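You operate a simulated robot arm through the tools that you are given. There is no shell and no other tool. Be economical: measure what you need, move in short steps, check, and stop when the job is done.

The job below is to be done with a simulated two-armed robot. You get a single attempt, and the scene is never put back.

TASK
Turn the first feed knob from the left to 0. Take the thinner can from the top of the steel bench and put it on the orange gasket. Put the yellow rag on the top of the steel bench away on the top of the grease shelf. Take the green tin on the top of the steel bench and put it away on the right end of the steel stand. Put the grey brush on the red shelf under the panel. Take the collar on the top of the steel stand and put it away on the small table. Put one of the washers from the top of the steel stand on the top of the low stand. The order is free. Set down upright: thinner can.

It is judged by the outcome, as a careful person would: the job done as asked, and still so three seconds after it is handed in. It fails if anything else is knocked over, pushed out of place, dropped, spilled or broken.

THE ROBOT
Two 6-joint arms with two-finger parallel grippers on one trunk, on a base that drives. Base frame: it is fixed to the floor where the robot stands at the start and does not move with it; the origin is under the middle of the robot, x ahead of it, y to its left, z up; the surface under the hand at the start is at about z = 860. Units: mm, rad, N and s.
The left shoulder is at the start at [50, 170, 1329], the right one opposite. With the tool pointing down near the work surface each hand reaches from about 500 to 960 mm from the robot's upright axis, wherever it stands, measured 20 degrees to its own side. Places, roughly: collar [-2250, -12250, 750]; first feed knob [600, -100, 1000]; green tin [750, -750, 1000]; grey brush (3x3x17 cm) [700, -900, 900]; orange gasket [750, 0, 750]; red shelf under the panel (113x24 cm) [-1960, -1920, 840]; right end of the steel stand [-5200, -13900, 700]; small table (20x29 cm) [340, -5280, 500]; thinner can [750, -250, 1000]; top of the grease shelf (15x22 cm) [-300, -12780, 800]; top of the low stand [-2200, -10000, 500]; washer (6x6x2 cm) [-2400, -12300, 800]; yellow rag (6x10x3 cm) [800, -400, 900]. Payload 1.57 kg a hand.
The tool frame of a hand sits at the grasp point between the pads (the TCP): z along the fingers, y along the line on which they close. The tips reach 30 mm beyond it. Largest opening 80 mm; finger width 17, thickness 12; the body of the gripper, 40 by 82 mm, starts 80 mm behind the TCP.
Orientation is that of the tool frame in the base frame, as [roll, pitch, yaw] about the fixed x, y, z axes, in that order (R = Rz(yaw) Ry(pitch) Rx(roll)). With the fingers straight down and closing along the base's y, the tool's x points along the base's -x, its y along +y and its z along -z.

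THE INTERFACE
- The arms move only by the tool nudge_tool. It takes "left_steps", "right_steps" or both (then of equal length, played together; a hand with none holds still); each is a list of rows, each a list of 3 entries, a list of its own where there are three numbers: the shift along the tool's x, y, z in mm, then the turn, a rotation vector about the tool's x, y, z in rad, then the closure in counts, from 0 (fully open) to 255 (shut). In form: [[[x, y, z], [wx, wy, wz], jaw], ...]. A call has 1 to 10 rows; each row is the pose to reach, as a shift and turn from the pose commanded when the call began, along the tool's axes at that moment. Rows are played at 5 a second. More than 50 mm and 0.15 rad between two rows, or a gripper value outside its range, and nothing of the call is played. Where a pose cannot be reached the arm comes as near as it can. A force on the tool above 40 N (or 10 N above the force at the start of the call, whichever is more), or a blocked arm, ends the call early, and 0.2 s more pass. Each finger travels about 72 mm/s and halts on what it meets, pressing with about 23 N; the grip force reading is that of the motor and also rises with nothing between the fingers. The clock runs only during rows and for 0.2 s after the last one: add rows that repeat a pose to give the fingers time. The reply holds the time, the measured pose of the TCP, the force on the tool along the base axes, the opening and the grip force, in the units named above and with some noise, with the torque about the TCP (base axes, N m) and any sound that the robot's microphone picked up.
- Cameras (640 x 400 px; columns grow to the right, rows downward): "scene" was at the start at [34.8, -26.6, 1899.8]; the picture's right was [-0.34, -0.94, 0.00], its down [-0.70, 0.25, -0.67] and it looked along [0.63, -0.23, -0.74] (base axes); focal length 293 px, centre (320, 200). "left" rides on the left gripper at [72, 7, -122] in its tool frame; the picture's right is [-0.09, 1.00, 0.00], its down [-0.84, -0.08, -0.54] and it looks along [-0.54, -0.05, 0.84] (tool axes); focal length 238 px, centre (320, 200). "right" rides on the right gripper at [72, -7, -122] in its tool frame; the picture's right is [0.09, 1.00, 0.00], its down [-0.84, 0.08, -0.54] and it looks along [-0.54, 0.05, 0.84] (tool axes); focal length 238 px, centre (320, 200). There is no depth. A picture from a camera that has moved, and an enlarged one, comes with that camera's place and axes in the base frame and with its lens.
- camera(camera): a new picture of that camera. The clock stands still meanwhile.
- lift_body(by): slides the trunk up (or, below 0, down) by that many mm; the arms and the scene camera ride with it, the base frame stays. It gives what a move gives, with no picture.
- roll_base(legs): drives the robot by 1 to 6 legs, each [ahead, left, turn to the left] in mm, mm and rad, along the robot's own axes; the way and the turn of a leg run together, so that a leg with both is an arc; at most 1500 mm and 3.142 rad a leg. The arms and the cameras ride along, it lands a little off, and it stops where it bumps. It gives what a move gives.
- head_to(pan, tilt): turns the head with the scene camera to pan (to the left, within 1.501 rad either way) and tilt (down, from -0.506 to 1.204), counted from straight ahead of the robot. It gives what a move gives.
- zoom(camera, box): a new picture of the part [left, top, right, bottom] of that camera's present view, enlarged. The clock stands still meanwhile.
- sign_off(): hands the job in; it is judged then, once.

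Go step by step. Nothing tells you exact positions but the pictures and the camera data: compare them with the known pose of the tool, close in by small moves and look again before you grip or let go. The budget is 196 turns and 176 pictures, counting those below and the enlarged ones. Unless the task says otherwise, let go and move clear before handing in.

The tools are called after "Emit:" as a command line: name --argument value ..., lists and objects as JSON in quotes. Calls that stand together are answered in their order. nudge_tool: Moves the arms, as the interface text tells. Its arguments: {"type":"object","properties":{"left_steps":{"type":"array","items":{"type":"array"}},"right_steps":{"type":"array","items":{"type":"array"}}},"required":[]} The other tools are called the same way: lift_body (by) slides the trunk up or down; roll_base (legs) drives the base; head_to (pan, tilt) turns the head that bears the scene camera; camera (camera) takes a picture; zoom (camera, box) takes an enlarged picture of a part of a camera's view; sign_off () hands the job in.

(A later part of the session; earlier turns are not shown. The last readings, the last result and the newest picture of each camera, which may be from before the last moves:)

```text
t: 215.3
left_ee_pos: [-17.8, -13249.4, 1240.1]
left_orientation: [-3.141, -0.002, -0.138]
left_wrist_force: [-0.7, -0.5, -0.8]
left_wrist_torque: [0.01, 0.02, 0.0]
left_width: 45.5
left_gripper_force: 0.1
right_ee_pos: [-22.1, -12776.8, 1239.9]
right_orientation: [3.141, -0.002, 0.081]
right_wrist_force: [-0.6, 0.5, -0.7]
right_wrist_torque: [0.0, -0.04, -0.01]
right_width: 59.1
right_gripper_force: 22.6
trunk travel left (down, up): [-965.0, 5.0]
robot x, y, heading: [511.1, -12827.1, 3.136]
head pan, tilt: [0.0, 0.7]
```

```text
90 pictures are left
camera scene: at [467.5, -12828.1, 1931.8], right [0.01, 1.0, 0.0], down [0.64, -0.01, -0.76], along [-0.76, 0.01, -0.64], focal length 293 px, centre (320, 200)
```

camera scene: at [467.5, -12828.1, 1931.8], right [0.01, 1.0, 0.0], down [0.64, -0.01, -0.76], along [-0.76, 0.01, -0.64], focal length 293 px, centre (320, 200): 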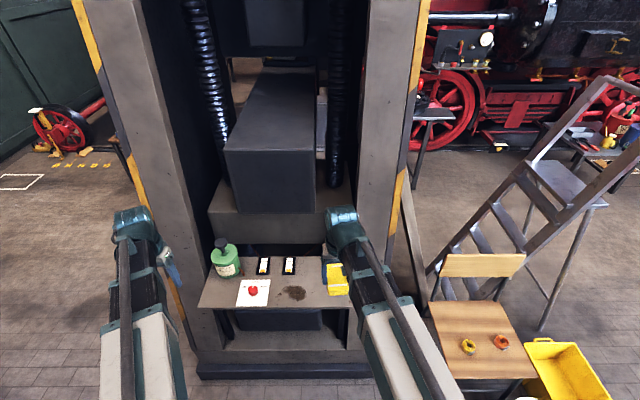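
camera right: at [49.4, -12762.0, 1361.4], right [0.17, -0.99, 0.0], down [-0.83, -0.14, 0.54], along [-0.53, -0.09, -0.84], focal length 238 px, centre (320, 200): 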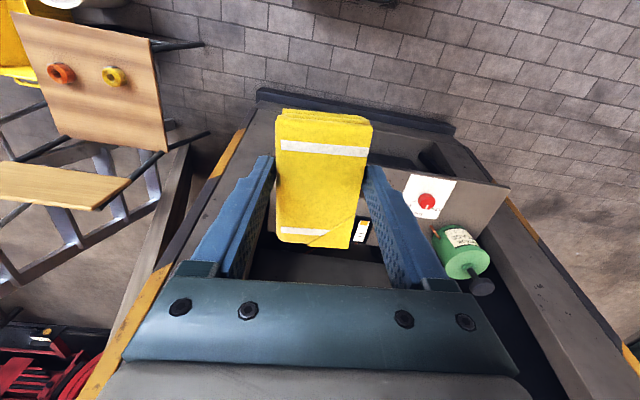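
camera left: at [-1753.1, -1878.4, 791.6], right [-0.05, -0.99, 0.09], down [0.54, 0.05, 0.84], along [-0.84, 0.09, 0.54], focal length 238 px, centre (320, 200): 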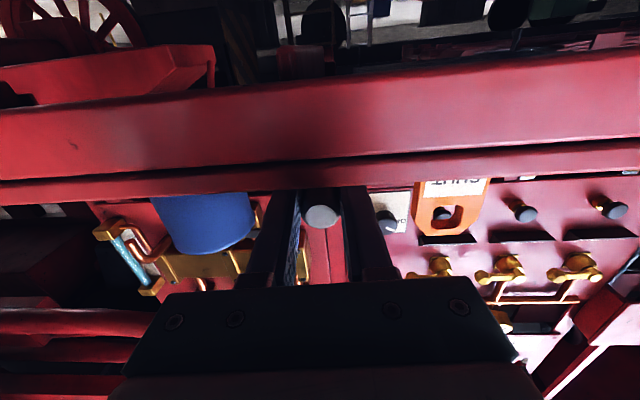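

Space above the shelf is free. Move the right hand forward over the target and lower.

Emit:
nudge_tool --right_steps '[[[-44, -4, 0], [0, 0, 0], 255], [[-88, -8, 0], [0, 0, 0], 255], [[-132, -12, 0], [0, 0, 0], 255], [[-176, -16, 0], [0, 0, 0], 255], [[-220, -20, 0], [0, 0, 0], 255], [[-260, -22, 0], [0, 0, 0], 255], [[-260, -22, 0], [0, 0, 0], 255]]'

Emit:
lift_body --by -340

Emit:
camera --camera "right"

Emit:
camera --camera "scene"

```text
t: 216.9
left_ee_pos: [-17.2, -13249.8, 1240.5]
left_orientation: [3.14, 0.0, -0.138]
left_wrist_force: [0.3, -0.7, 0.2]
left_wrist_torque: [-0.03, 0.0, 0.03]
left_width: 45.5
left_gripper_force: 0.1
right_ee_pos: [-283.3, -12772.9, 1240.6]
right_orientation: [3.141, 0.0, 0.08]
right_wrist_force: [-0.2, 0.2, -1.1]
right_wrist_torque: [-0.01, 0.01, 0.01]
right_width: 59.1
right_gripper_force: 22.9
trunk travel left (down, up): [-965.0, 5.0]
robot x, y, heading: [516.7, -12829.6, 3.129]
head pan, tilt: [0.0, 0.7]
```

```text
t: 220.2
left_ee_pos: [-17.2, -13249.8, 900.8]
left_orientation: [3.141, 0.0, -0.138]
left_wrist_force: [-0.7, -0.5, 1.1]
left_wrist_torque: [-0.01, 0.0, 0.02]
left_width: 45.5
left_gripper_force: 0.0
right_ee_pos: [-283.1, -12774.2, 900.9]
right_orientation: [3.141, -0.002, 0.08]
right_wrist_force: [0.3, -0.5, -0.2]
right_wrist_torque: [-0.01, -0.02, -0.01]
right_width: 59.3
right_gripper_force: 22.8
trunk travel left (down, up): [-625.0, 345.0]
robot x, y, heading: [514.3, -12828.0, 3.135]
head pan, tilt: [0.0, 0.7]
```

```text
89 pictures are left
camera right: at [-211.5, -12759.4, 1021.8], right [0.17, -0.99, 0.0], down [-0.83, -0.14, 0.54], along [-0.53, -0.09, -0.84], focal length 238 px, centre (320, 200)
```

right: 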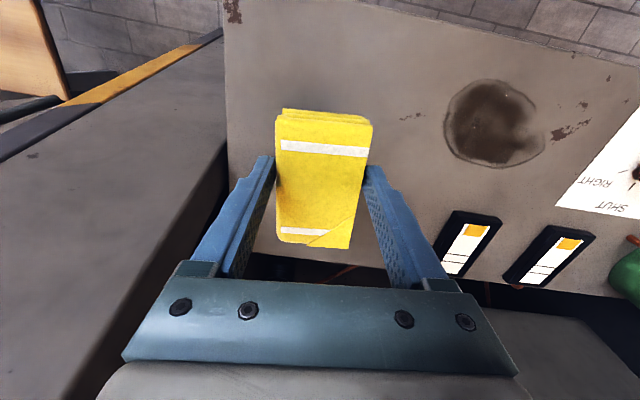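

```text
88 pictures are left
camera scene: at [469.1, -12828.1, 1591.9], right [0.01, 1.0, 0.0], down [0.64, -0.01, -0.76], along [-0.76, 0.01, -0.64], focal length 293 px, centre (320, 200)
```

scene: 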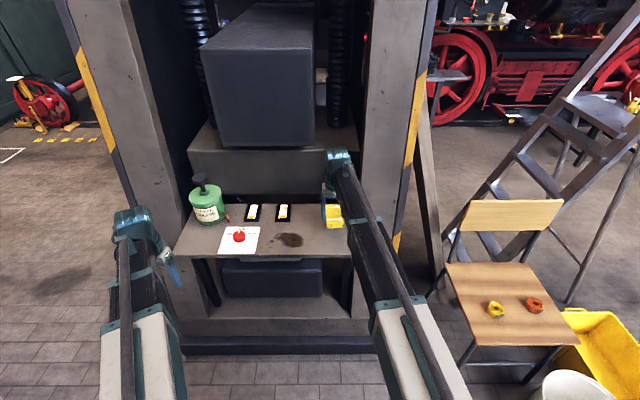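

Position good. Lower onto the shelf.

Emit:
lift_body --by -52

Emit:
lift_body --by -5

Emit:
lift_body --by -3

```text
t: 221.1
left_ee_pos: [-16.2, -13251.3, 848.4]
left_orientation: [3.141, 0.001, -0.138]
left_wrist_force: [-0.2, -0.3, 0.5]
left_wrist_torque: [0.02, 0.04, 0.02]
left_width: 45.4
left_gripper_force: 0.0
right_ee_pos: [-284.2, -12774.1, 848.0]
right_orientation: [-3.141, -0.002, 0.083]
right_wrist_force: [-0.1, 0.8, -0.7]
right_wrist_torque: [-0.02, 0.06, -0.02]
right_width: 59.2
right_gripper_force: 23.0
trunk travel left (down, up): [-573.0, 397.0]
robot x, y, heading: [508.4, -12829.1, 3.133]
head pan, tilt: [0.0, 0.7]
```

```text
t: 221.7
left_ee_pos: [-16.3, -13249.9, 843.8]
left_orientation: [3.14, -0.002, -0.139]
left_wrist_force: [-0.5, 0.3, -0.6]
left_wrist_torque: [-0.01, 0.0, 0.01]
left_width: 45.7
left_gripper_force: 0.1
right_ee_pos: [-283.6, -12774.2, 842.6]
right_orientation: [-3.141, -0.001, 0.08]
right_wrist_force: [1.0, 0.0, 1.4]
right_wrist_torque: [0.04, 0.09, 0.03]
right_width: 59.2
right_gripper_force: 22.9
trunk travel left (down, up): [-568.0, 402.0]
robot x, y, heading: [514.4, -12831.7, 3.133]
head pan, tilt: [0.0, 0.7]
```

```text
t: 222.2
left_ee_pos: [-15.1, -13249.9, 842.0]
left_orientation: [3.139, 0.002, -0.137]
left_wrist_force: [-0.2, -0.8, 0.3]
left_wrist_torque: [0.02, -0.02, 0.0]
left_width: 45.7
left_gripper_force: 0.1
right_ee_pos: [-283.2, -12772.9, 842.3]
right_orientation: [-3.14, 0.004, 0.081]
right_wrist_force: [-7.3, 0.4, 34.5]
right_wrist_torque: [-0.03, 0.25, 0.0]
right_width: 58.8
right_gripper_force: 22.9
trunk travel left (down, up): [-565.0, 405.0]
robot x, y, heading: [512.5, -12833.1, 3.136]
head pan, tilt: [0.0, 0.7]
```

Contact. Ease off, open, and rise.

Emit:
lift_body --by 2

Emit:
nudge_tool --right_steps '[[[0, 0, 0], [0, 0, 0], 150], [[0, 0, 0], [0, 0, 0], 40], [[0, 0, 0], [0, 0, 0], 10], [[0, 0, 0], [0, 0, 0], 10]]'

Emit:
lift_body --by 350

Emit:
camera --camera "right"

```text
t: 222.7
left_ee_pos: [-16.4, -13250.7, 841.6]
left_orientation: [-3.141, 0.001, -0.138]
left_wrist_force: [-0.6, -0.8, -0.1]
left_wrist_torque: [0.0, 0.0, -0.01]
left_width: 45.2
left_gripper_force: 0.1
right_ee_pos: [-283.0, -12774.2, 842.9]
right_orientation: [-3.141, -0.001, 0.08]
right_wrist_force: [-3.6, 1.0, 11.8]
right_wrist_torque: [0.02, 0.35, -0.02]
right_width: 58.9
right_gripper_force: 23.2
trunk travel left (down, up): [-567.0, 403.0]
robot x, y, heading: [514.1, -12828.3, 3.142]
head pan, tilt: [0.0, 0.7]
```

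```text
t: 223.7
left_ee_pos: [-17.2, -13250.3, 842.2]
left_orientation: [3.142, 0.0, -0.139]
left_wrist_force: [0.1, 0.1, -1.0]
left_wrist_torque: [0.01, -0.01, 0.01]
left_width: 45.5
left_gripper_force: 0.0
right_ee_pos: [-283.3, -12773.4, 841.5]
right_orientation: [-3.142, -0.002, 0.08]
right_wrist_force: [0.6, 0.0, -0.4]
right_wrist_torque: [0.01, -0.02, 0.0]
right_width: 77.1
right_gripper_force: 0.0
trunk travel left (down, up): [-567.0, 403.0]
robot x, y, heading: [513.8, -12829.3, 3.135]
head pan, tilt: [0.0, 0.7]
```

```text
t: 227.1
left_ee_pos: [-16.6, -13250.4, 1192.6]
left_orientation: [-3.141, -0.002, -0.137]
left_wrist_force: [-0.2, 0.1, -0.5]
left_wrist_torque: [0.0, 0.0, 0.01]
left_width: 45.4
left_gripper_force: 0.1
right_ee_pos: [-283.9, -12774.5, 1192.1]
right_orientation: [3.141, -0.002, 0.08]
right_wrist_force: [0.5, 0.7, 0.0]
right_wrist_torque: [-0.01, 0.02, -0.01]
right_width: 77.2
right_gripper_force: 0.1
trunk travel left (down, up): [-917.0, 53.0]
robot x, y, heading: [513.1, -12829.3, 3.129]
head pan, tilt: [0.0, 0.7]
```

```text
87 pictures are left
camera right: at [-211.6, -12759.5, 1313.7], right [0.17, -0.99, 0.0], down [-0.83, -0.14, 0.54], along [-0.53, -0.09, -0.84], focal length 238 px, centre (320, 200)
```

right: 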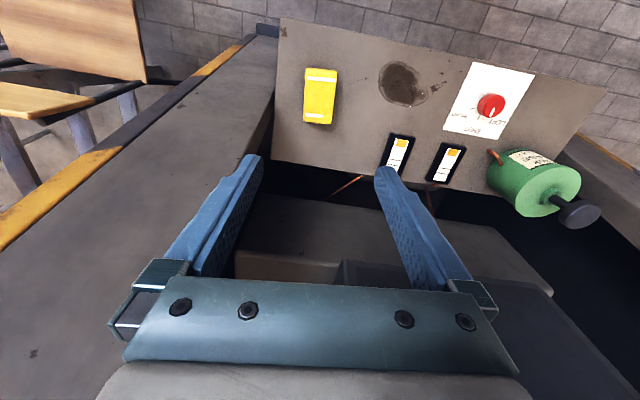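

Rag lies on the grease shelf. Retract and drive back around to the steel stand.

Emit:
nudge_tool --right_steps '[[[45, 4, 0], [0, 0, 0], 0], [[90, 8, 0], [0, 0, 0], 0], [[135, 12, 0], [0, 0, 0], 0], [[180, 16, 0], [0, 0, 0], 0], [[225, 18, 0], [0, 0, 0], 0], [[250, 20, 0], [0, 0, 0], 0]]'

Emit:
roll_base --legs '[[-290, 0, 0], [0, -1300, 0], [0, -660, 0], [1300, 0, 0], [680, 0, 0], [0, 0, 1.57]]'

Emit:
head_to --pan -0.5 --tilt 0.5

Emit:
camera --camera "scene"

```text
t: 228.5
left_ee_pos: [-15.8, -13249.7, 1192.0]
left_orientation: [3.141, 0.001, -0.137]
left_wrist_force: [0.3, -0.6, -0.1]
left_wrist_torque: [-0.01, 0.02, 0.01]
left_width: 45.9
left_gripper_force: 0.0
right_ee_pos: [-32.4, -12775.4, 1191.8]
right_orientation: [3.141, -0.001, 0.08]
right_wrist_force: [-0.3, 0.7, -0.3]
right_wrist_torque: [0.0, 0.0, 0.0]
right_width: 79.7
right_gripper_force: 0.1
trunk travel left (down, up): [-917.0, 53.0]
robot x, y, heading: [513.4, -12828.3, 3.136]
head pan, tilt: [0.0, 0.7]
```

```text
t: 253.0
left_ee_pos: [-769.3, -11430.2, 1191.1]
left_orientation: [-3.141, 0.0, 1.361]
left_wrist_force: [-0.7, -0.1, 0.1]
left_wrist_torque: [0.03, 0.01, -0.01]
left_width: 45.4
left_gripper_force: 0.2
right_ee_pos: [-1243.6, -11413.3, 1191.7]
right_orientation: [-3.141, -0.002, 1.579]
right_wrist_force: [0.2, 0.7, 0.0]
right_wrist_torque: [0.04, 0.0, -0.01]
right_width: 80.0
right_gripper_force: 0.1
trunk travel left (down, up): [-917.0, 53.0]
robot x, y, heading: [-1148.9, -10873.1, -1.651]
head pan, tilt: [0.0, 0.7]
```

```text
t: 253.9
left_ee_pos: [-769.7, -11430.2, 1192.2]
left_orientation: [-3.141, 0.0, 1.362]
left_wrist_force: [0.7, -0.1, 0.4]
left_wrist_torque: [0.02, 0.01, -0.03]
left_width: 45.3
left_gripper_force: 0.0
right_ee_pos: [-1243.2, -11413.9, 1192.3]
right_orientation: [3.141, -0.002, 1.579]
right_wrist_force: [-0.4, 0.0, 0.2]
right_wrist_torque: [0.01, -0.04, 0.02]
right_width: 79.9
right_gripper_force: 0.0
trunk travel left (down, up): [-917.0, 53.0]
robot x, y, heading: [-1154.2, -10871.7, -1.653]
head pan, tilt: [-0.499, 0.499]
```

```text
86 pictures are left
camera scene: at [-1198.0, -10907.4, 1901.5], right [-0.84, 0.55, 0.0], down [0.26, 0.4, -0.88], along [-0.48, -0.73, -0.48], focal length 293 px, centre (320, 200)
```

scene: 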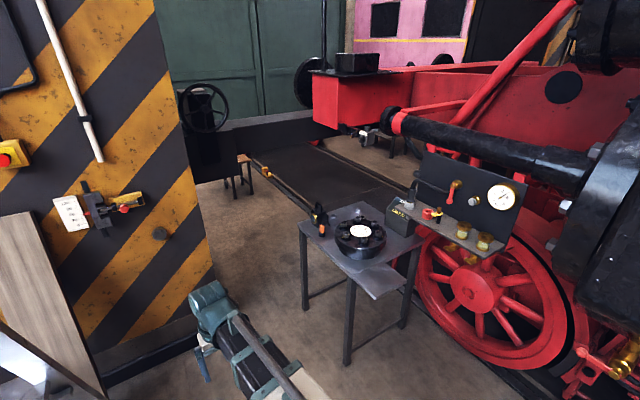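

The stand is ahead right. Strafe right towards it and look closer.

Emit:
roll_base --legs '[[0, -900, 0.08]]'

Emit:
head_to --pan 0.0 --tilt 0.6

Emit:
camera --camera "scene"

Emit:
zoom --camera "scene" --box '[260, 140, 460, 290]'

```text
t: 257.2
left_ee_pos: [-1336.0, -11381.5, 1187.7]
left_orientation: [-3.132, 0.001, 1.4]
left_wrist_force: [0.4, -0.1, -0.5]
left_wrist_torque: [0.0, 0.02, -0.01]
left_width: 45.7
left_gripper_force: 0.0
right_ee_pos: [-1810.5, -11382.7, 1192.0]
right_orientation: [-3.131, -0.004, 1.619]
right_wrist_force: [-1.1, -0.3, 0.1]
right_wrist_torque: [0.0, 0.02, 0.02]
right_width: 80.1
right_gripper_force: 0.0
trunk travel left (down, up): [-917.0, 53.0]
robot x, y, heading: [-1754.0, -10839.5, -1.612]
head pan, tilt: [-0.499, 0.499]
stopped in leg 1: the robot was blocked; the commanded pose is now the measured one
```

```text
t: 258.1
left_ee_pos: [-1336.9, -11380.2, 1187.6]
left_orientation: [-3.129, 0.0, 1.402]
left_wrist_force: [1.0, 0.7, 0.6]
left_wrist_torque: [0.04, 0.02, 0.01]
left_width: 45.4
left_gripper_force: 0.0
right_ee_pos: [-1810.7, -11381.6, 1191.8]
right_orientation: [-3.129, -0.004, 1.621]
right_wrist_force: [0.2, -0.2, 0.9]
right_wrist_torque: [-0.03, 0.01, -0.02]
right_width: 79.7
right_gripper_force: 0.0
trunk travel left (down, up): [-917.0, 53.0]
robot x, y, heading: [-1754.3, -10837.6, -1.608]
head pan, tilt: [0.0, 0.6]
```

```text
85 pictures are left
camera scene: at [-1733.3, -10886.2, 1892.3], right [-1.0, 0.04, 0.01], down [0.01, 0.57, -0.82], along [-0.04, -0.82, -0.57], focal length 293 px, centre (320, 200)
```

scene: 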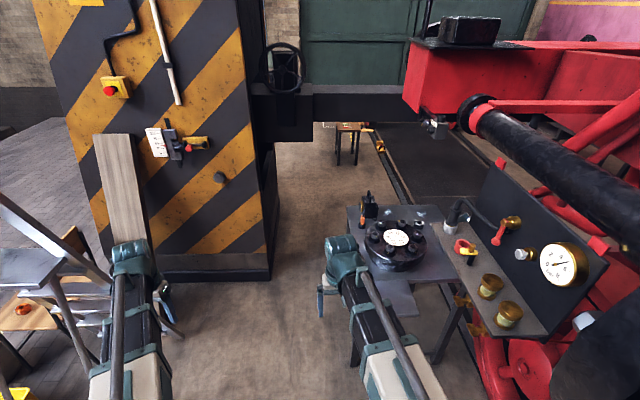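

```text
2.67 times, centred on (360, 215) of scene
camera zoom: at [-1733.3, -10886.2, 1892.3], right [-1.0, 0.04, 0.01], down [0.01, 0.57, -0.82], along [-0.04, -0.82, -0.57], focal length 782 px, centre (213, 160)
```

zoom: 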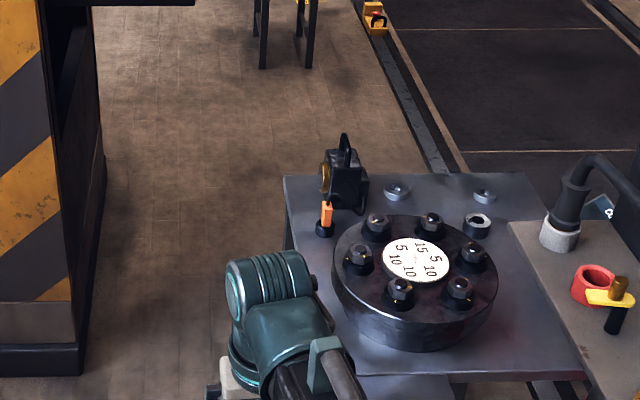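

I bumped at x≈-1754 (rail edge); step back, and approach the stand from its aisle side facing -x instead.

Emit:
roll_base --legs '[[0, 390, 0.04], [0, 0, -1.57], [0, 1080, 0]]'

Emit:
head_to --pan 0.25 --tilt 0.75

Emit:
camera --camera "scene"

```text
t: 269.4
left_ee_pos: [-1882.0, -12357.4, 1192.6]
left_orientation: [-3.14, -0.001, -0.12]
left_wrist_force: [-0.4, -0.4, -0.6]
left_wrist_torque: [0.02, -0.02, -0.03]
left_width: 45.4
left_gripper_force: 0.0
right_ee_pos: [-1907.4, -11883.9, 1192.9]
right_orientation: [3.141, -0.003, 0.1]
right_wrist_force: [-0.3, 0.1, -0.6]
right_wrist_torque: [0.01, 0.01, 0.0]
right_width: 80.1
right_gripper_force: 0.0
trunk travel left (down, up): [-917.0, 53.0]
robot x, y, heading: [-1358.5, -11928.2, -3.131]
head pan, tilt: [0.0, 0.6]
```

```text
t: 270.2
left_ee_pos: [-1882.1, -12357.2, 1191.5]
left_orientation: [3.142, 0.001, -0.118]
left_wrist_force: [-0.5, 0.2, -0.7]
left_wrist_torque: [-0.01, -0.01, -0.03]
left_width: 45.5
left_gripper_force: 0.0
right_ee_pos: [-1907.4, -11883.8, 1192.2]
right_orientation: [3.141, -0.001, 0.101]
right_wrist_force: [-0.4, -0.1, -1.1]
right_wrist_torque: [0.01, 0.0, -0.04]
right_width: 80.0
right_gripper_force: 0.1
trunk travel left (down, up): [-917.0, 53.0]
robot x, y, heading: [-1362.3, -11924.4, -3.133]
head pan, tilt: [0.25, 0.75]
```

```text
83 pictures are left
camera scene: at [-1399.7, -11946.0, 1879.6], right [-0.26, 0.97, 0.0], down [0.66, 0.18, -0.73], along [-0.71, -0.19, -0.68], focal length 293 px, centre (320, 200)
```

scene: 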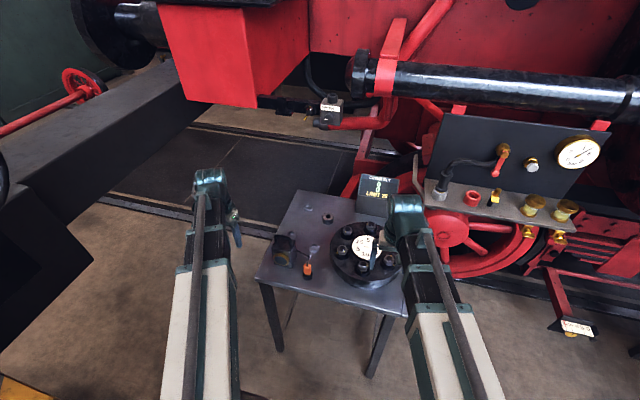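

Emit:
zoom --camera "scene" --box '[240, 170, 420, 300]'

Emit:
camera --camera "left"

```text
3.08 times, centred on (330, 235) of scene
camera zoom: at [-1399.7, -11946.0, 1879.6], right [-0.26, 0.97, 0.0], down [0.66, 0.18, -0.73], along [-0.71, -0.19, -0.68], focal length 902 px, centre (289, 92)
```

zoom: 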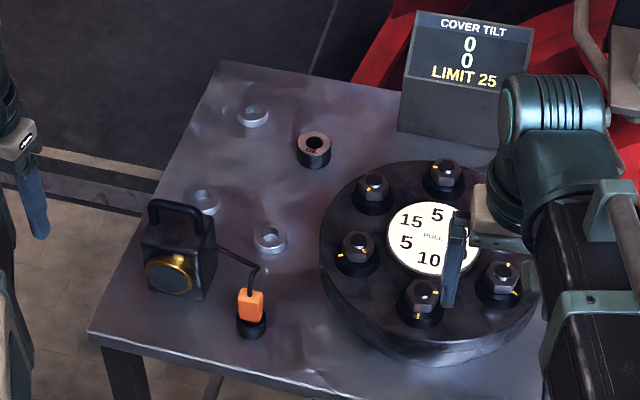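

```text
81 pictures are left
camera left: at [-1811.6, -12371.7, 1313.9], right [-0.21, -0.98, 0.0], down [-0.82, 0.18, 0.54], along [-0.53, 0.11, -0.84], focal length 238 px, centre (320, 200)
```

left: 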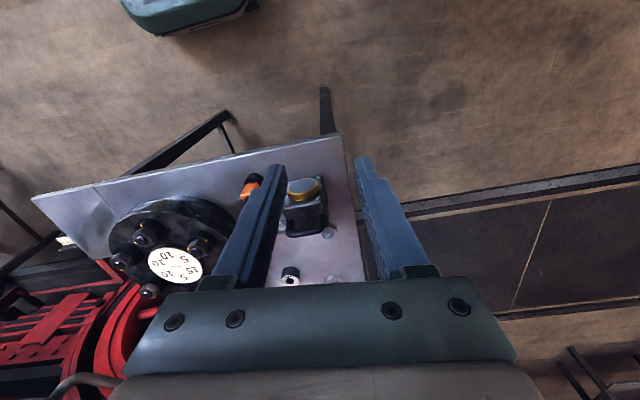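

Three washers and the collar (black ring) lie on the stand: collar ≈ [-2430, -12190], free-standing washer ≈ [-2492, -12305]. Swing the right hand out of the way and drive closer.

Emit:
nudge_tool --right_steps '[[[25, -41, 0], [0, 0, 0], 0], [[51, -83, 0], [0, 0, 0], 0], [[76, -124, 0], [0, 0, 0], 0], [[102, -166, 0], [0, 0, 0], 0], [[127, -207, 0], [0, 0, 0], 0], [[152, -249, 0], [0, 0, 0], 0], [[178, -290, 0], [0, 0, 0], 0], [[203, -332, 0], [0, 0, 0], 0], [[229, -373, 0], [0, 0, 0], 0], [[254, -415, 0], [0, 0, 0], 0]]'

Emit:
roll_base --legs '[[270, 0, 0]]'

Emit:
camera --camera "left"

Emit:
camera --camera "scene"

```text
t: 272.4
left_ee_pos: [-1881.6, -12356.0, 1192.4]
left_orientation: [3.14, -0.001, -0.119]
left_wrist_force: [-0.3, 0.4, 0.8]
left_wrist_torque: [0.0, -0.01, 0.0]
left_width: 45.6
left_gripper_force: 0.0
right_ee_pos: [-1695.4, -11440.0, 1191.5]
right_orientation: [3.142, -0.002, 0.103]
right_wrist_force: [0.5, 1.0, -0.3]
right_wrist_torque: [0.0, -0.04, -0.03]
right_width: 80.0
right_gripper_force: 0.0
right hand out of reach, approached as far as the arm can: row 5, 6, 7, 8, 9
trunk travel left (down, up): [-917.0, 53.0]
robot x, y, heading: [-1359.9, -11924.9, -3.132]
head pan, tilt: [0.25, 0.75]
```

```text
t: 274.3
left_ee_pos: [-2163.4, -12355.1, 1191.6]
left_orientation: [-3.141, -0.001, -0.127]
left_wrist_force: [-0.3, 0.2, -0.1]
left_wrist_torque: [-0.01, 0.0, 0.0]
left_width: 45.2
left_gripper_force: 0.0
right_ee_pos: [-1969.6, -11441.8, 1191.7]
right_orientation: [-3.141, -0.002, 0.094]
right_wrist_force: [0.0, 0.3, -0.5]
right_wrist_torque: [-0.02, 0.0, 0.02]
right_width: 80.3
right_gripper_force: 0.0
trunk travel left (down, up): [-917.0, 53.0]
robot x, y, heading: [-1638.1, -11928.8, -3.135]
head pan, tilt: [0.25, 0.75]
```

```text
80 pictures are left
camera left: at [-2093.0, -12370.9, 1313.5], right [-0.22, -0.98, 0.0], down [-0.82, 0.18, 0.54], along [-0.53, 0.12, -0.84], focal length 238 px, centre (320, 200)
```

left: 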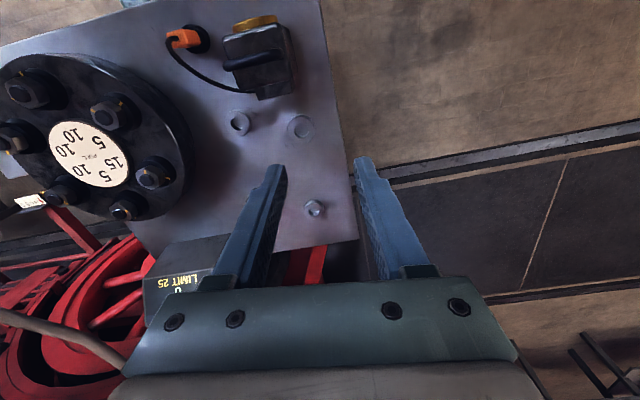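

```text
79 pictures are left
camera scene: at [-1678.6, -11948.1, 1879.6], right [-0.25, 0.97, 0.0], down [0.66, 0.17, -0.73], along [-0.71, -0.18, -0.68], focal length 293 px, centre (320, 200)
```

scene: 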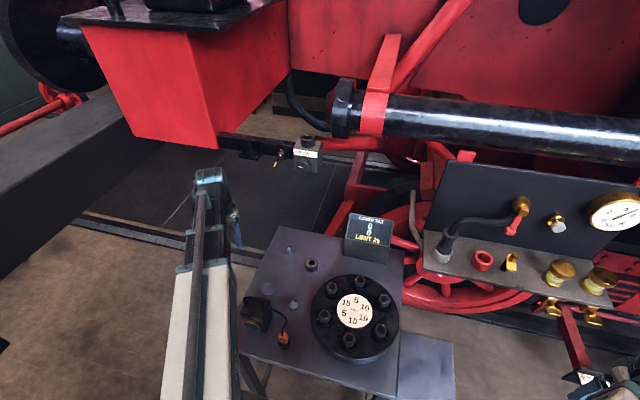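

Triangulation gives table top z≈815: washer c ≈ [-2436, -12281], collar ≈ [-2375, -12158]. Left hand goes over the washer.

Emit:
nudge_tool --left_steps '[[[-45, -6, 0], [0, 0, 0], 60], [[-90, -12, 0], [0, 0, 0], 0], [[-135, -18, 0], [0, 0, 0], 0], [[-180, -24, 0], [0, 0, 0], 0], [[-225, -30, 0], [0, 0, 0], 0], [[-265, -36, 0], [0, 0, 0], 0], [[-280, -39, 0], [0, 0, 0], 0], [[-280, -39, 0], [0, 0, 0], 0]]'

Emit:
lift_body --by -240

Emit:
camera --camera "left"

Emit:
camera --camera "scene"

```text
t: 276.3
left_ee_pos: [-2265.6, -12330.0, 1205.1]
left_orientation: [-3.14, -0.007, -0.045]
left_wrist_force: [-0.7, -0.7, 0.5]
left_wrist_torque: [0.04, 0.0, -0.03]
left_width: 80.2
left_gripper_force: 0.0
right_ee_pos: [-1976.1, -11489.9, 1199.9]
right_orientation: [-3.14, 0.01, 0.157]
right_wrist_force: [-0.7, 0.8, -0.4]
right_wrist_torque: [-0.03, -0.02, 0.02]
right_width: 80.0
right_gripper_force: 0.2
trunk travel left (down, up): [-917.0, 53.0]
robot x, y, heading: [-1630.0, -11954.6, -3.072]
head pan, tilt: [0.25, 0.75]
stopped in row 8 (left hand): the arm was blocked; the commanded pose is now the measured one
```

```text
t: 278.8
left_ee_pos: [-2291.9, -12328.3, 952.9]
left_orientation: [-3.136, -0.018, -0.057]
left_wrist_force: [0.7, 0.5, 0.0]
left_wrist_torque: [-0.04, -0.03, 0.01]
left_width: 80.1
left_gripper_force: 0.1
right_ee_pos: [-1990.1, -11491.3, 951.7]
right_orientation: [3.141, -0.003, 0.155]
right_wrist_force: [-0.5, -0.1, 1.2]
right_wrist_torque: [0.0, 0.02, 0.0]
right_width: 80.2
right_gripper_force: 0.1
trunk travel left (down, up): [-677.0, 293.0]
robot x, y, heading: [-1624.2, -11957.1, -3.08]
head pan, tilt: [0.25, 0.75]
```

```text
78 pictures are left
camera left: at [-2222.5, -12339.5, 1075.1], right [-0.15, -0.99, -0.01], down [-0.84, 0.12, 0.53], along [-0.52, 0.08, -0.85], focal length 238 px, centre (320, 200)
```

left: 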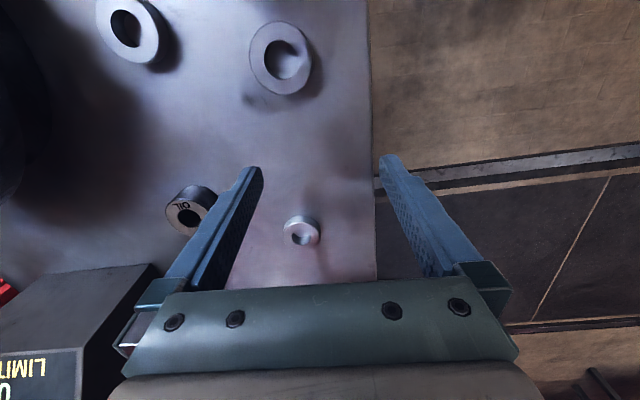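

```text
77 pictures are left
camera scene: at [-1666.0, -11979.3, 1639.6], right [-0.31, 0.95, 0.0], down [0.65, 0.21, -0.73], along [-0.7, -0.23, -0.68], focal length 293 px, centre (320, 200)
```

scene: 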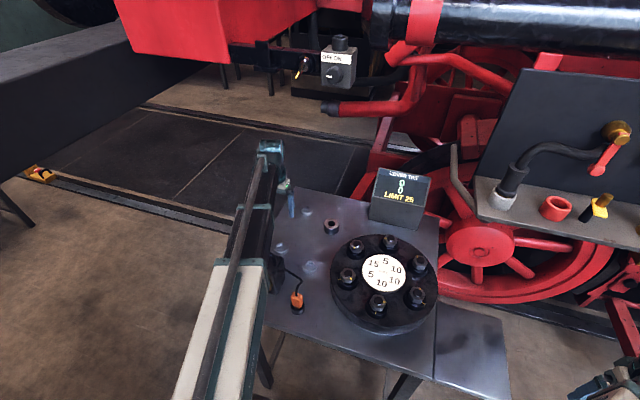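

The arm touched loco gear overhanging at z≥1300; the hand must stay low here. Lower to TCP ≈ 890 first, then move forward over the washer.

Emit:
lift_body --by -60

Emit:
camera --camera "left"

Emit:
camera --camera "right"

```text
t: 279.8
left_ee_pos: [-2290.8, -12329.6, 892.2]
left_orientation: [-3.137, -0.018, -0.058]
left_wrist_force: [-0.1, -0.3, 0.6]
left_wrist_torque: [0.01, -0.02, 0.04]
left_width: 79.9
left_gripper_force: 0.0
right_ee_pos: [-1988.2, -11490.7, 892.3]
right_orientation: [3.141, -0.002, 0.155]
right_wrist_force: [-0.4, 0.0, 0.2]
right_wrist_torque: [-0.02, 0.04, 0.02]
right_width: 80.2
right_gripper_force: 0.0
trunk travel left (down, up): [-617.0, 353.0]
robot x, y, heading: [-1628.8, -11957.0, -3.079]
head pan, tilt: [0.25, 0.75]
```

```text
76 pictures are left
camera left: at [-2222.5, -12339.4, 1015.1], right [-0.15, -0.99, -0.01], down [-0.84, 0.12, 0.53], along [-0.52, 0.08, -0.85], focal length 238 px, centre (320, 200)
```

left: 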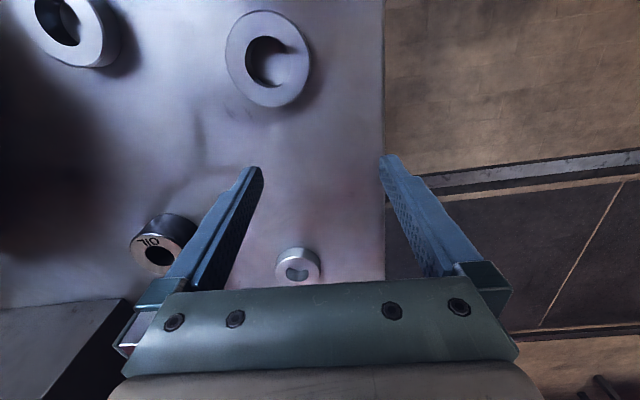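

```text
75 pictures are left
camera right: at [-1918.4, -11472.0, 1013.9], right [0.24, -0.97, 0.0], down [-0.82, -0.21, 0.54], along [-0.52, -0.13, -0.84], focal length 238 px, centre (320, 200)
```

right: 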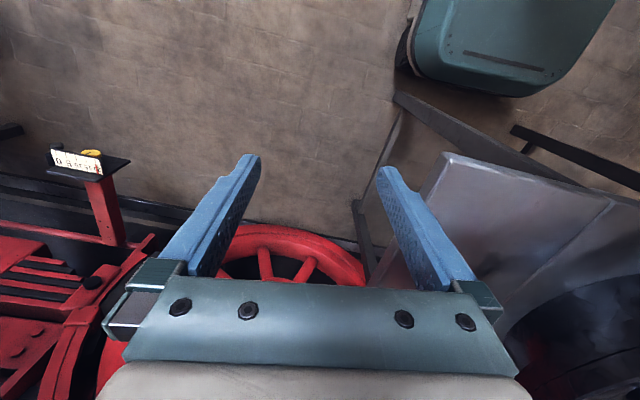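

Washer c refined: ≈[-2415, -12284], top z≈833. Move over it at this low height.

Emit:
nudge_tool --left_steps '[[[-25, -8, 0], [0, 0, 0], 0], [[-50, -16, 0], [0, 0, 0], 0], [[-75, -24, 0], [0, 0, 0], 0], [[-100, -32, 0], [0, 0, 0], 0], [[-126, -39, 0], [0, 0, 0], 0], [[-126, -39, 0], [0, 0, 0], 0]]'

Emit:
camera --camera "left"

```text
t: 281.2
left_ee_pos: [-2414.2, -12281.4, 892.7]
left_orientation: [-3.136, -0.018, -0.056]
left_wrist_force: [0.0, 0.3, -0.7]
left_wrist_torque: [0.0, -0.01, 0.01]
left_width: 80.0
left_gripper_force: 0.0
left hand out of reach, approached as far as the arm can: row 1
right_ee_pos: [-1988.7, -11491.4, 891.9]
right_orientation: [-3.141, -0.002, 0.156]
right_wrist_force: [0.7, -0.6, -0.2]
right_wrist_torque: [0.01, 0.03, 0.03]
right_width: 80.1
right_gripper_force: 0.1
trunk travel left (down, up): [-617.0, 353.0]
robot x, y, heading: [-1625.5, -11959.2, -3.079]
head pan, tilt: [0.25, 0.75]
```

```text
74 pictures are left
camera left: at [-2345.0, -12292.5, 1015.0], right [-0.15, -0.99, -0.01], down [-0.84, 0.12, 0.53], along [-0.52, 0.08, -0.85], focal length 238 px, centre (320, 200)
```

left: 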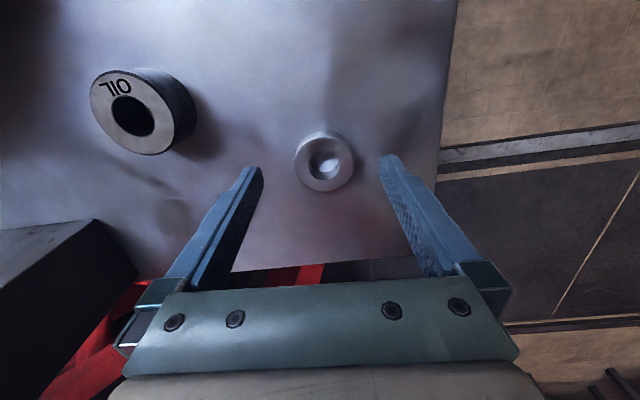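

Washer is between the fingers. Small shift, descend to TCP 850, grip.

Emit:
nudge_tool --left_steps '[[[-5, 3, 0], [0, 0, 0], 0], [[-5, 3, 0], [0, 0, 0], 0]]'

Emit:
lift_body --by -42

Emit:
camera --camera "left"

```text
t: 281.8
left_ee_pos: [-2419.7, -12285.6, 892.3]
left_orientation: [-3.135, -0.019, -0.058]
left_wrist_force: [0.4, 0.4, 0.1]
left_wrist_torque: [0.0, -0.03, -0.03]
left_width: 80.1
left_gripper_force: 0.1
right_ee_pos: [-1989.3, -11492.4, 892.3]
right_orientation: [-3.141, 0.0, 0.155]
right_wrist_force: [-0.4, -0.6, -0.5]
right_wrist_torque: [-0.03, -0.03, -0.01]
right_width: 80.1
right_gripper_force: 0.0
trunk travel left (down, up): [-617.0, 353.0]
robot x, y, heading: [-1626.9, -11957.0, -3.075]
head pan, tilt: [0.25, 0.75]
```

```text
t: 282.7
left_ee_pos: [-2418.6, -12284.9, 850.6]
left_orientation: [-3.137, -0.018, -0.059]
left_wrist_force: [-2.0, -0.3, 3.7]
left_wrist_torque: [-0.14, 0.07, -0.07]
left_width: 80.1
left_gripper_force: 0.1
right_ee_pos: [-1990.9, -11491.0, 850.1]
right_orientation: [-3.141, -0.003, 0.156]
right_wrist_force: [0.3, 0.3, 0.0]
right_wrist_torque: [0.01, 0.01, 0.03]
right_width: 80.2
right_gripper_force: 0.0
trunk travel left (down, up): [-575.0, 395.0]
robot x, y, heading: [-1630.5, -11959.3, -3.07]
head pan, tilt: [0.25, 0.75]
```

```text
73 pictures are left
camera left: at [-2350.6, -12295.8, 973.1], right [-0.15, -0.99, -0.01], down [-0.84, 0.12, 0.53], along [-0.52, 0.08, -0.85], focal length 238 px, centre (320, 200)
```

left: 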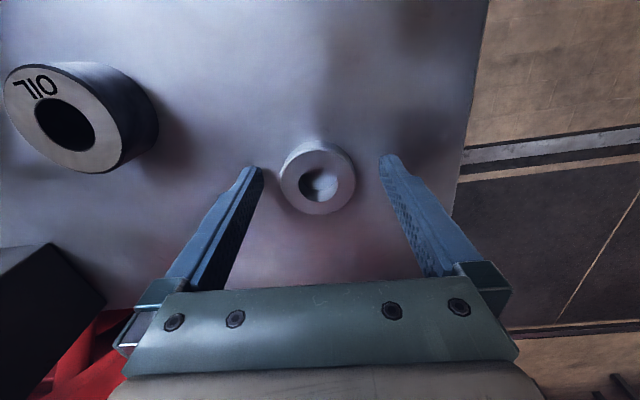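

Tips just touch the table. Raise 2 mm and close.

Emit:
lift_body --by 2

Emit:
nudge_tool --left_steps '[[[0, 0, 0], [0, 0, 0], 200], [[0, 0, 0], [0, 0, 0], 255], [[0, 0, 0], [0, 0, 0], 255], [[0, 0, 0], [0, 0, 0], 255]]'

Emit:
lift_body --by 40

Emit:
camera --camera "left"

```text
t: 283.2
left_ee_pos: [-2419.1, -12284.8, 851.7]
left_orientation: [-3.135, -0.017, -0.058]
left_wrist_force: [0.1, 0.4, -0.7]
left_wrist_torque: [0.0, 0.01, -0.04]
left_width: 80.0
left_gripper_force: 0.0
right_ee_pos: [-1988.8, -11491.4, 851.9]
right_orientation: [3.141, -0.001, 0.157]
right_wrist_force: [-0.8, 0.5, -0.2]
right_wrist_torque: [0.02, 0.01, -0.01]
right_width: 80.0
right_gripper_force: 0.1
trunk travel left (down, up): [-577.0, 393.0]
robot x, y, heading: [-1627.6, -11955.9, -3.073]
head pan, tilt: [0.25, 0.75]
```

```text
t: 284.2
left_ee_pos: [-2418.8, -12284.2, 852.8]
left_orientation: [-3.138, -0.018, -0.058]
left_wrist_force: [0.3, 1.5, 0.4]
left_wrist_torque: [0.01, 0.04, -0.02]
left_width: 50.2
left_gripper_force: 22.8
right_ee_pos: [-1989.1, -11492.1, 851.2]
right_orientation: [-3.141, -0.002, 0.156]
right_wrist_force: [-0.4, -0.5, 0.4]
right_wrist_torque: [-0.02, 0.02, -0.01]
right_width: 80.0
right_gripper_force: 0.1
trunk travel left (down, up): [-577.0, 393.0]
robot x, y, heading: [-1629.8, -11955.8, -3.078]
head pan, tilt: [0.25, 0.75]
```

```text
t: 285.0
left_ee_pos: [-2419.1, -12284.5, 892.3]
left_orientation: [-3.135, -0.017, -0.056]
left_wrist_force: [-0.6, -0.2, -1.8]
left_wrist_torque: [0.02, -0.02, 0.01]
left_width: 50.0
left_gripper_force: 23.1
right_ee_pos: [-1988.4, -11491.3, 892.3]
right_orientation: [3.142, -0.001, 0.155]
right_wrist_force: [-0.5, 0.0, 0.3]
right_wrist_torque: [0.0, -0.02, -0.01]
right_width: 79.9
right_gripper_force: 0.2
trunk travel left (down, up): [-617.0, 353.0]
robot x, y, heading: [-1625.1, -11956.0, -3.078]
head pan, tilt: [0.25, 0.75]
```

```text
72 pictures are left
camera left: at [-2350.8, -12295.9, 1014.8], right [-0.15, -0.99, -0.01], down [-0.84, 0.12, 0.53], along [-0.52, 0.08, -0.85], focal length 238 px, centre (320, 200)
```

left: 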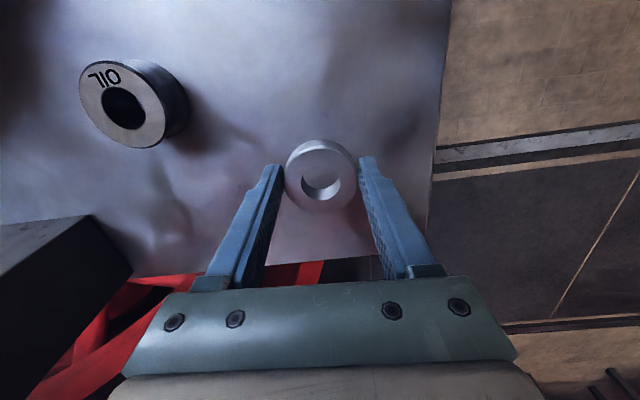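

Washer is held by the left hand. Now move the left hand sideways off the stand (south), then back the base up so the right hand can come round to the collar.

Emit:
nudge_tool --left_steps '[[[16, 40, 0], [0, 0, 0], 255], [[35, 80, 0], [0, 0, 0], 255], [[55, 118, 0], [0, 0, 0], 255], [[78, 155, 0], [0, 0, 0], 255], [[100, 190, 0], [0, 0, 0], 255], [[100, 190, 0], [0, 0, 0], 255]]'

Emit:
roll_base --legs '[[-270, 0, -0.06]]'

Emit:
camera --camera "scene"

```text
t: 286.4
left_ee_pos: [-2330.2, -12481.2, 892.3]
left_orientation: [-3.136, -0.017, -0.059]
left_wrist_force: [-0.4, -0.4, -1.7]
left_wrist_torque: [0.02, 0.0, -0.02]
left_width: 49.8
left_gripper_force: 23.1
right_ee_pos: [-1988.4, -11490.7, 891.0]
right_orientation: [-3.142, -0.001, 0.155]
right_wrist_force: [0.5, -1.1, -0.1]
right_wrist_torque: [-0.04, 0.0, -0.02]
right_width: 80.1
right_gripper_force: 0.1
trunk travel left (down, up): [-617.0, 353.0]
robot x, y, heading: [-1625.4, -11955.6, -3.079]
head pan, tilt: [0.25, 0.75]
```

```text
t: 288.3
left_ee_pos: [-2096.7, -12425.1, 893.8]
left_orientation: [-3.136, -0.017, -0.122]
left_wrist_force: [-0.3, 0.0, -1.6]
left_wrist_torque: [-0.01, -0.01, 0.0]
left_width: 50.2
left_gripper_force: 22.6
right_ee_pos: [-1691.3, -11459.2, 893.0]
right_orientation: [3.141, -0.002, 0.089]
right_wrist_force: [0.6, -0.4, -0.3]
right_wrist_torque: [-0.04, 0.04, 0.04]
right_width: 79.9
right_gripper_force: 0.1
trunk travel left (down, up): [-617.0, 353.0]
robot x, y, heading: [-1358.2, -11946.7, -3.142]
head pan, tilt: [0.25, 0.75]
```

```text
71 pictures are left
camera scene: at [-1401.4, -11967.9, 1579.6], right [-0.25, 0.97, 0.0], down [0.66, 0.17, -0.73], along [-0.71, -0.18, -0.68], focal length 293 px, centre (320, 200)
```

scene: 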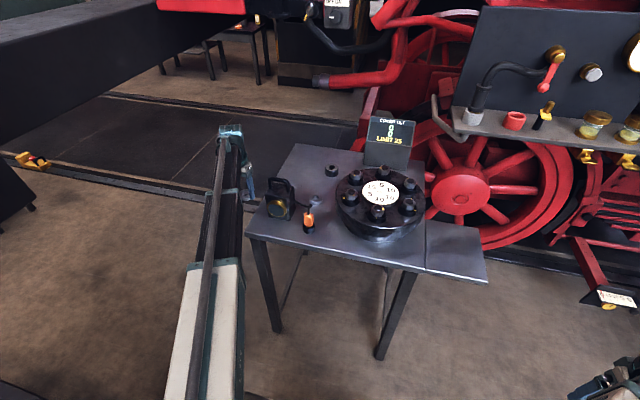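

Emit:
zoom --camera "scene" --box '[200, 100, 460, 270]'

```text
2.35 times, centred on (330, 185) of scene
camera zoom: at [-1401.4, -11967.9, 1579.6], right [-0.25, 0.97, 0.0], down [0.66, 0.17, -0.73], along [-0.71, -0.18, -0.68], focal length 690 px, centre (296, 235)
```

zoom: 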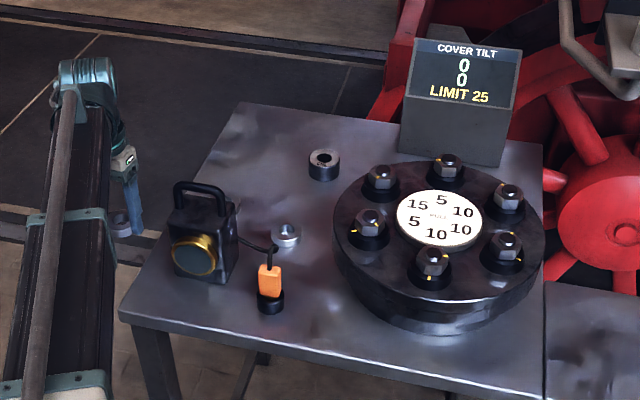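

All items stand untouched. Bring the right hand round in front of the body towards the collar lane, shifting the left a little further outward.

Emit:
nudge_tool --left_steps '[[[0, 10, 0], [0, 0, 0], 255], [[0, 20, 0], [0, 0, 0], 255], [[0, 30, 0], [0, 0, 0], 255], [[0, 45, 0], [0, 0, 0], 255], [[0, 45, 0], [0, 0, 0], 255], [[0, 45, 0], [0, 0, 0], 255], [[0, 45, 0], [0, 0, 0], 255], [[0, 45, 0], [0, 0, 0], 255], [[0, 45, 0], [0, 0, 0], 255]]' --right_steps '[[[-29, 37, 0], [0, 0, 0], 25], [[-57, 75, 0], [0, 0, 0], 25], [[-86, 112, 0], [0, 0, 0], 25], [[-115, 149, 0], [0, 0, 0], 25], [[-143, 187, 0], [0, 0, 0], 25], [[-172, 224, 0], [0, 0, 0], 25], [[-201, 261, 0], [0, 0, 0], 25], [[-229, 299, 0], [0, 0, 0], 25], [[-258, 336, 0], [0, 0, 0], 25]]'

Emit:
nudge_tool --right_steps '[[[-2, 45, 0], [0, 0, 0], 25], [[-3, 90, 0], [0, 0, 0], 25], [[-5, 135, 0], [0, 0, 0], 25], [[-6, 180, 0], [0, 0, 0], 25], [[-8, 225, 0], [0, 0, 0], 25], [[-9, 270, 0], [0, 0, 0], 25], [[-11, 315, 0], [0, 0, 0], 25], [[-12, 359, 0], [0, 0, 0], 25], [[-12, 359, 0], [0, 0, 0], 25]]'

Emit:
lift_body --by 36

Emit:
camera --camera "right"

```text
t: 290.3
left_ee_pos: [-2103.7, -12468.5, 891.8]
left_orientation: [-3.134, -0.017, -0.122]
left_wrist_force: [-0.3, -0.2, -2.4]
left_wrist_torque: [0.02, -0.03, -0.01]
left_width: 50.0
left_gripper_force: 23.1
right_ee_pos: [-1917.6, -11818.2, 891.8]
right_orientation: [3.141, -0.001, 0.09]
right_wrist_force: [-0.1, 0.5, 0.3]
right_wrist_torque: [-0.01, 0.02, -0.01]
right_width: 72.5
right_gripper_force: 0.0
right hand out of reach, approached as far as the arm can: row 7, 8
trunk travel left (down, up): [-617.0, 353.0]
robot x, y, heading: [-1361.7, -11942.3, -3.143]
head pan, tilt: [0.25, 0.75]
```

```text
t: 292.3
left_ee_pos: [-2103.4, -12470.1, 892.0]
left_orientation: [-3.134, -0.018, -0.123]
left_wrist_force: [1.2, 0.7, -2.0]
left_wrist_torque: [0.04, -0.03, -0.03]
left_width: 50.0
left_gripper_force: 22.8
right_ee_pos: [-1901.3, -12179.1, 892.8]
right_orientation: [-3.141, -0.001, 0.089]
right_wrist_force: [-0.3, 0.0, -0.1]
right_wrist_torque: [-0.02, 0.02, 0.01]
right_width: 72.1
right_gripper_force: 0.1
right hand out of reach, approached as far as the arm can: row 1
trunk travel left (down, up): [-617.0, 353.0]
robot x, y, heading: [-1360.6, -11946.9, -3.143]
head pan, tilt: [0.25, 0.75]
```

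```text
t: 293.1
left_ee_pos: [-2103.4, -12469.8, 928.8]
left_orientation: [-3.136, -0.018, -0.12]
left_wrist_force: [-0.5, 0.1, -1.0]
left_wrist_torque: [0.01, 0.01, -0.01]
left_width: 50.1
left_gripper_force: 23.3
right_ee_pos: [-1901.5, -12180.1, 928.2]
right_orientation: [3.14, -0.001, 0.089]
right_wrist_force: [-0.1, -0.2, -1.2]
right_wrist_torque: [0.02, 0.05, 0.0]
right_width: 72.2
right_gripper_force: 0.0
trunk travel left (down, up): [-653.0, 317.0]
robot x, y, heading: [-1361.6, -11946.3, -3.135]
head pan, tilt: [0.25, 0.75]
```

```text
69 pictures are left
camera right: at [-1829.1, -12165.0, 1049.6], right [0.18, -0.98, 0.0], down [-0.83, -0.15, 0.54], along [-0.53, -0.1, -0.84], focal length 238 px, centre (320, 200)
```

right: 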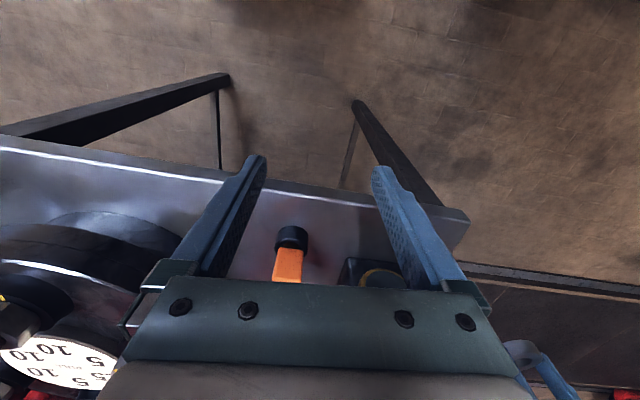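

The orange plug is tall, so I raise to TCP ~985 while passing it, then drive in.

Emit:
lift_body --by 57

Emit:
nudge_tool --right_steps '[[[-2, 16, 0], [0, 0, 0], 25], [[-2, 16, 0], [0, 0, 0], 25]]'

Emit:
roll_base --legs '[[265, 0, 0]]'

Emit:
camera --camera "right"

Emit:
camera --camera "scene"

```text
t: 294.1
left_ee_pos: [-2104.1, -12469.3, 985.3]
left_orientation: [-3.136, -0.017, -0.122]
left_wrist_force: [-0.2, -1.3, -1.6]
left_wrist_torque: [0.01, -0.07, 0.02]
left_width: 50.1
left_gripper_force: 22.9
right_ee_pos: [-1899.3, -12180.4, 984.4]
right_orientation: [3.141, -0.001, 0.091]
right_wrist_force: [0.1, 1.0, 0.2]
right_wrist_torque: [0.0, -0.01, 0.03]
right_width: 72.1
right_gripper_force: 0.0
trunk travel left (down, up): [-710.0, 260.0]
robot x, y, heading: [-1360.7, -11946.6, -3.139]
head pan, tilt: [0.25, 0.75]
```

```text
t: 294.7
left_ee_pos: [-2102.8, -12468.8, 985.1]
left_orientation: [-3.137, -0.018, -0.123]
left_wrist_force: [0.3, 0.1, -1.8]
left_wrist_torque: [0.01, 0.0, 0.01]
left_width: 50.0
left_gripper_force: 23.0
right_ee_pos: [-1901.5, -12195.4, 985.8]
right_orientation: [3.141, 0.0, 0.09]
right_wrist_force: [0.0, 0.4, 0.5]
right_wrist_torque: [0.0, -0.01, -0.01]
right_width: 72.3
right_gripper_force: 0.0
trunk travel left (down, up): [-710.0, 260.0]
robot x, y, heading: [-1360.3, -11947.2, -3.144]
head pan, tilt: [0.25, 0.75]
```

```text
t: 296.6
left_ee_pos: [-2361.6, -12470.5, 985.5]
left_orientation: [-3.137, -0.019, -0.121]
left_wrist_force: [-0.4, 0.0, -0.8]
left_wrist_torque: [-0.01, -0.05, 0.0]
left_width: 50.0
left_gripper_force: 23.2
right_ee_pos: [-2159.8, -12196.5, 984.8]
right_orientation: [3.141, -0.002, 0.09]
right_wrist_force: [-0.6, 0.3, 0.1]
right_wrist_torque: [0.0, -0.01, 0.01]
right_width: 72.3
right_gripper_force: 0.0
trunk travel left (down, up): [-710.0, 260.0]
robot x, y, heading: [-1619.0, -11945.9, -3.143]
head pan, tilt: [0.25, 0.75]
```

```text
68 pictures are left
camera right: at [-2087.9, -12181.9, 1106.4], right [0.18, -0.98, 0.0], down [-0.83, -0.15, 0.54], along [-0.53, -0.1, -0.84], focal length 238 px, centre (320, 200)
```

right: 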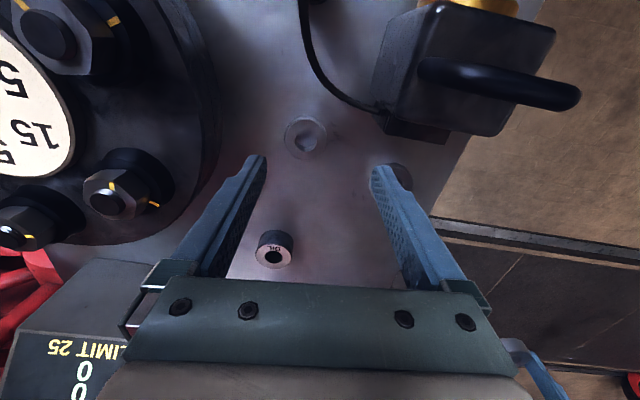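

```text
67 pictures are left
camera scene: at [-1660.3, -11968.5, 1672.5], right [-0.25, 0.97, 0.0], down [0.66, 0.17, -0.73], along [-0.71, -0.18, -0.68], focal length 293 px, centre (320, 200)
```

scene: 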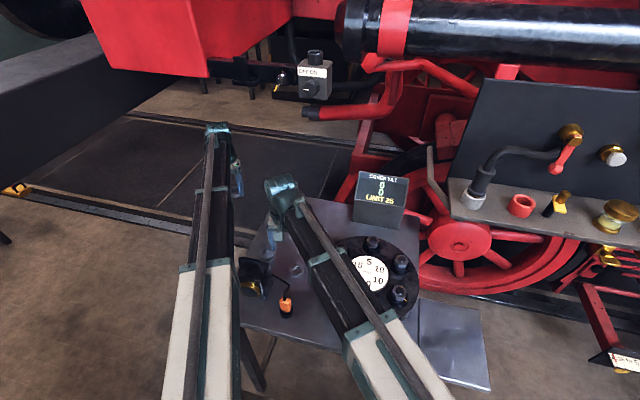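

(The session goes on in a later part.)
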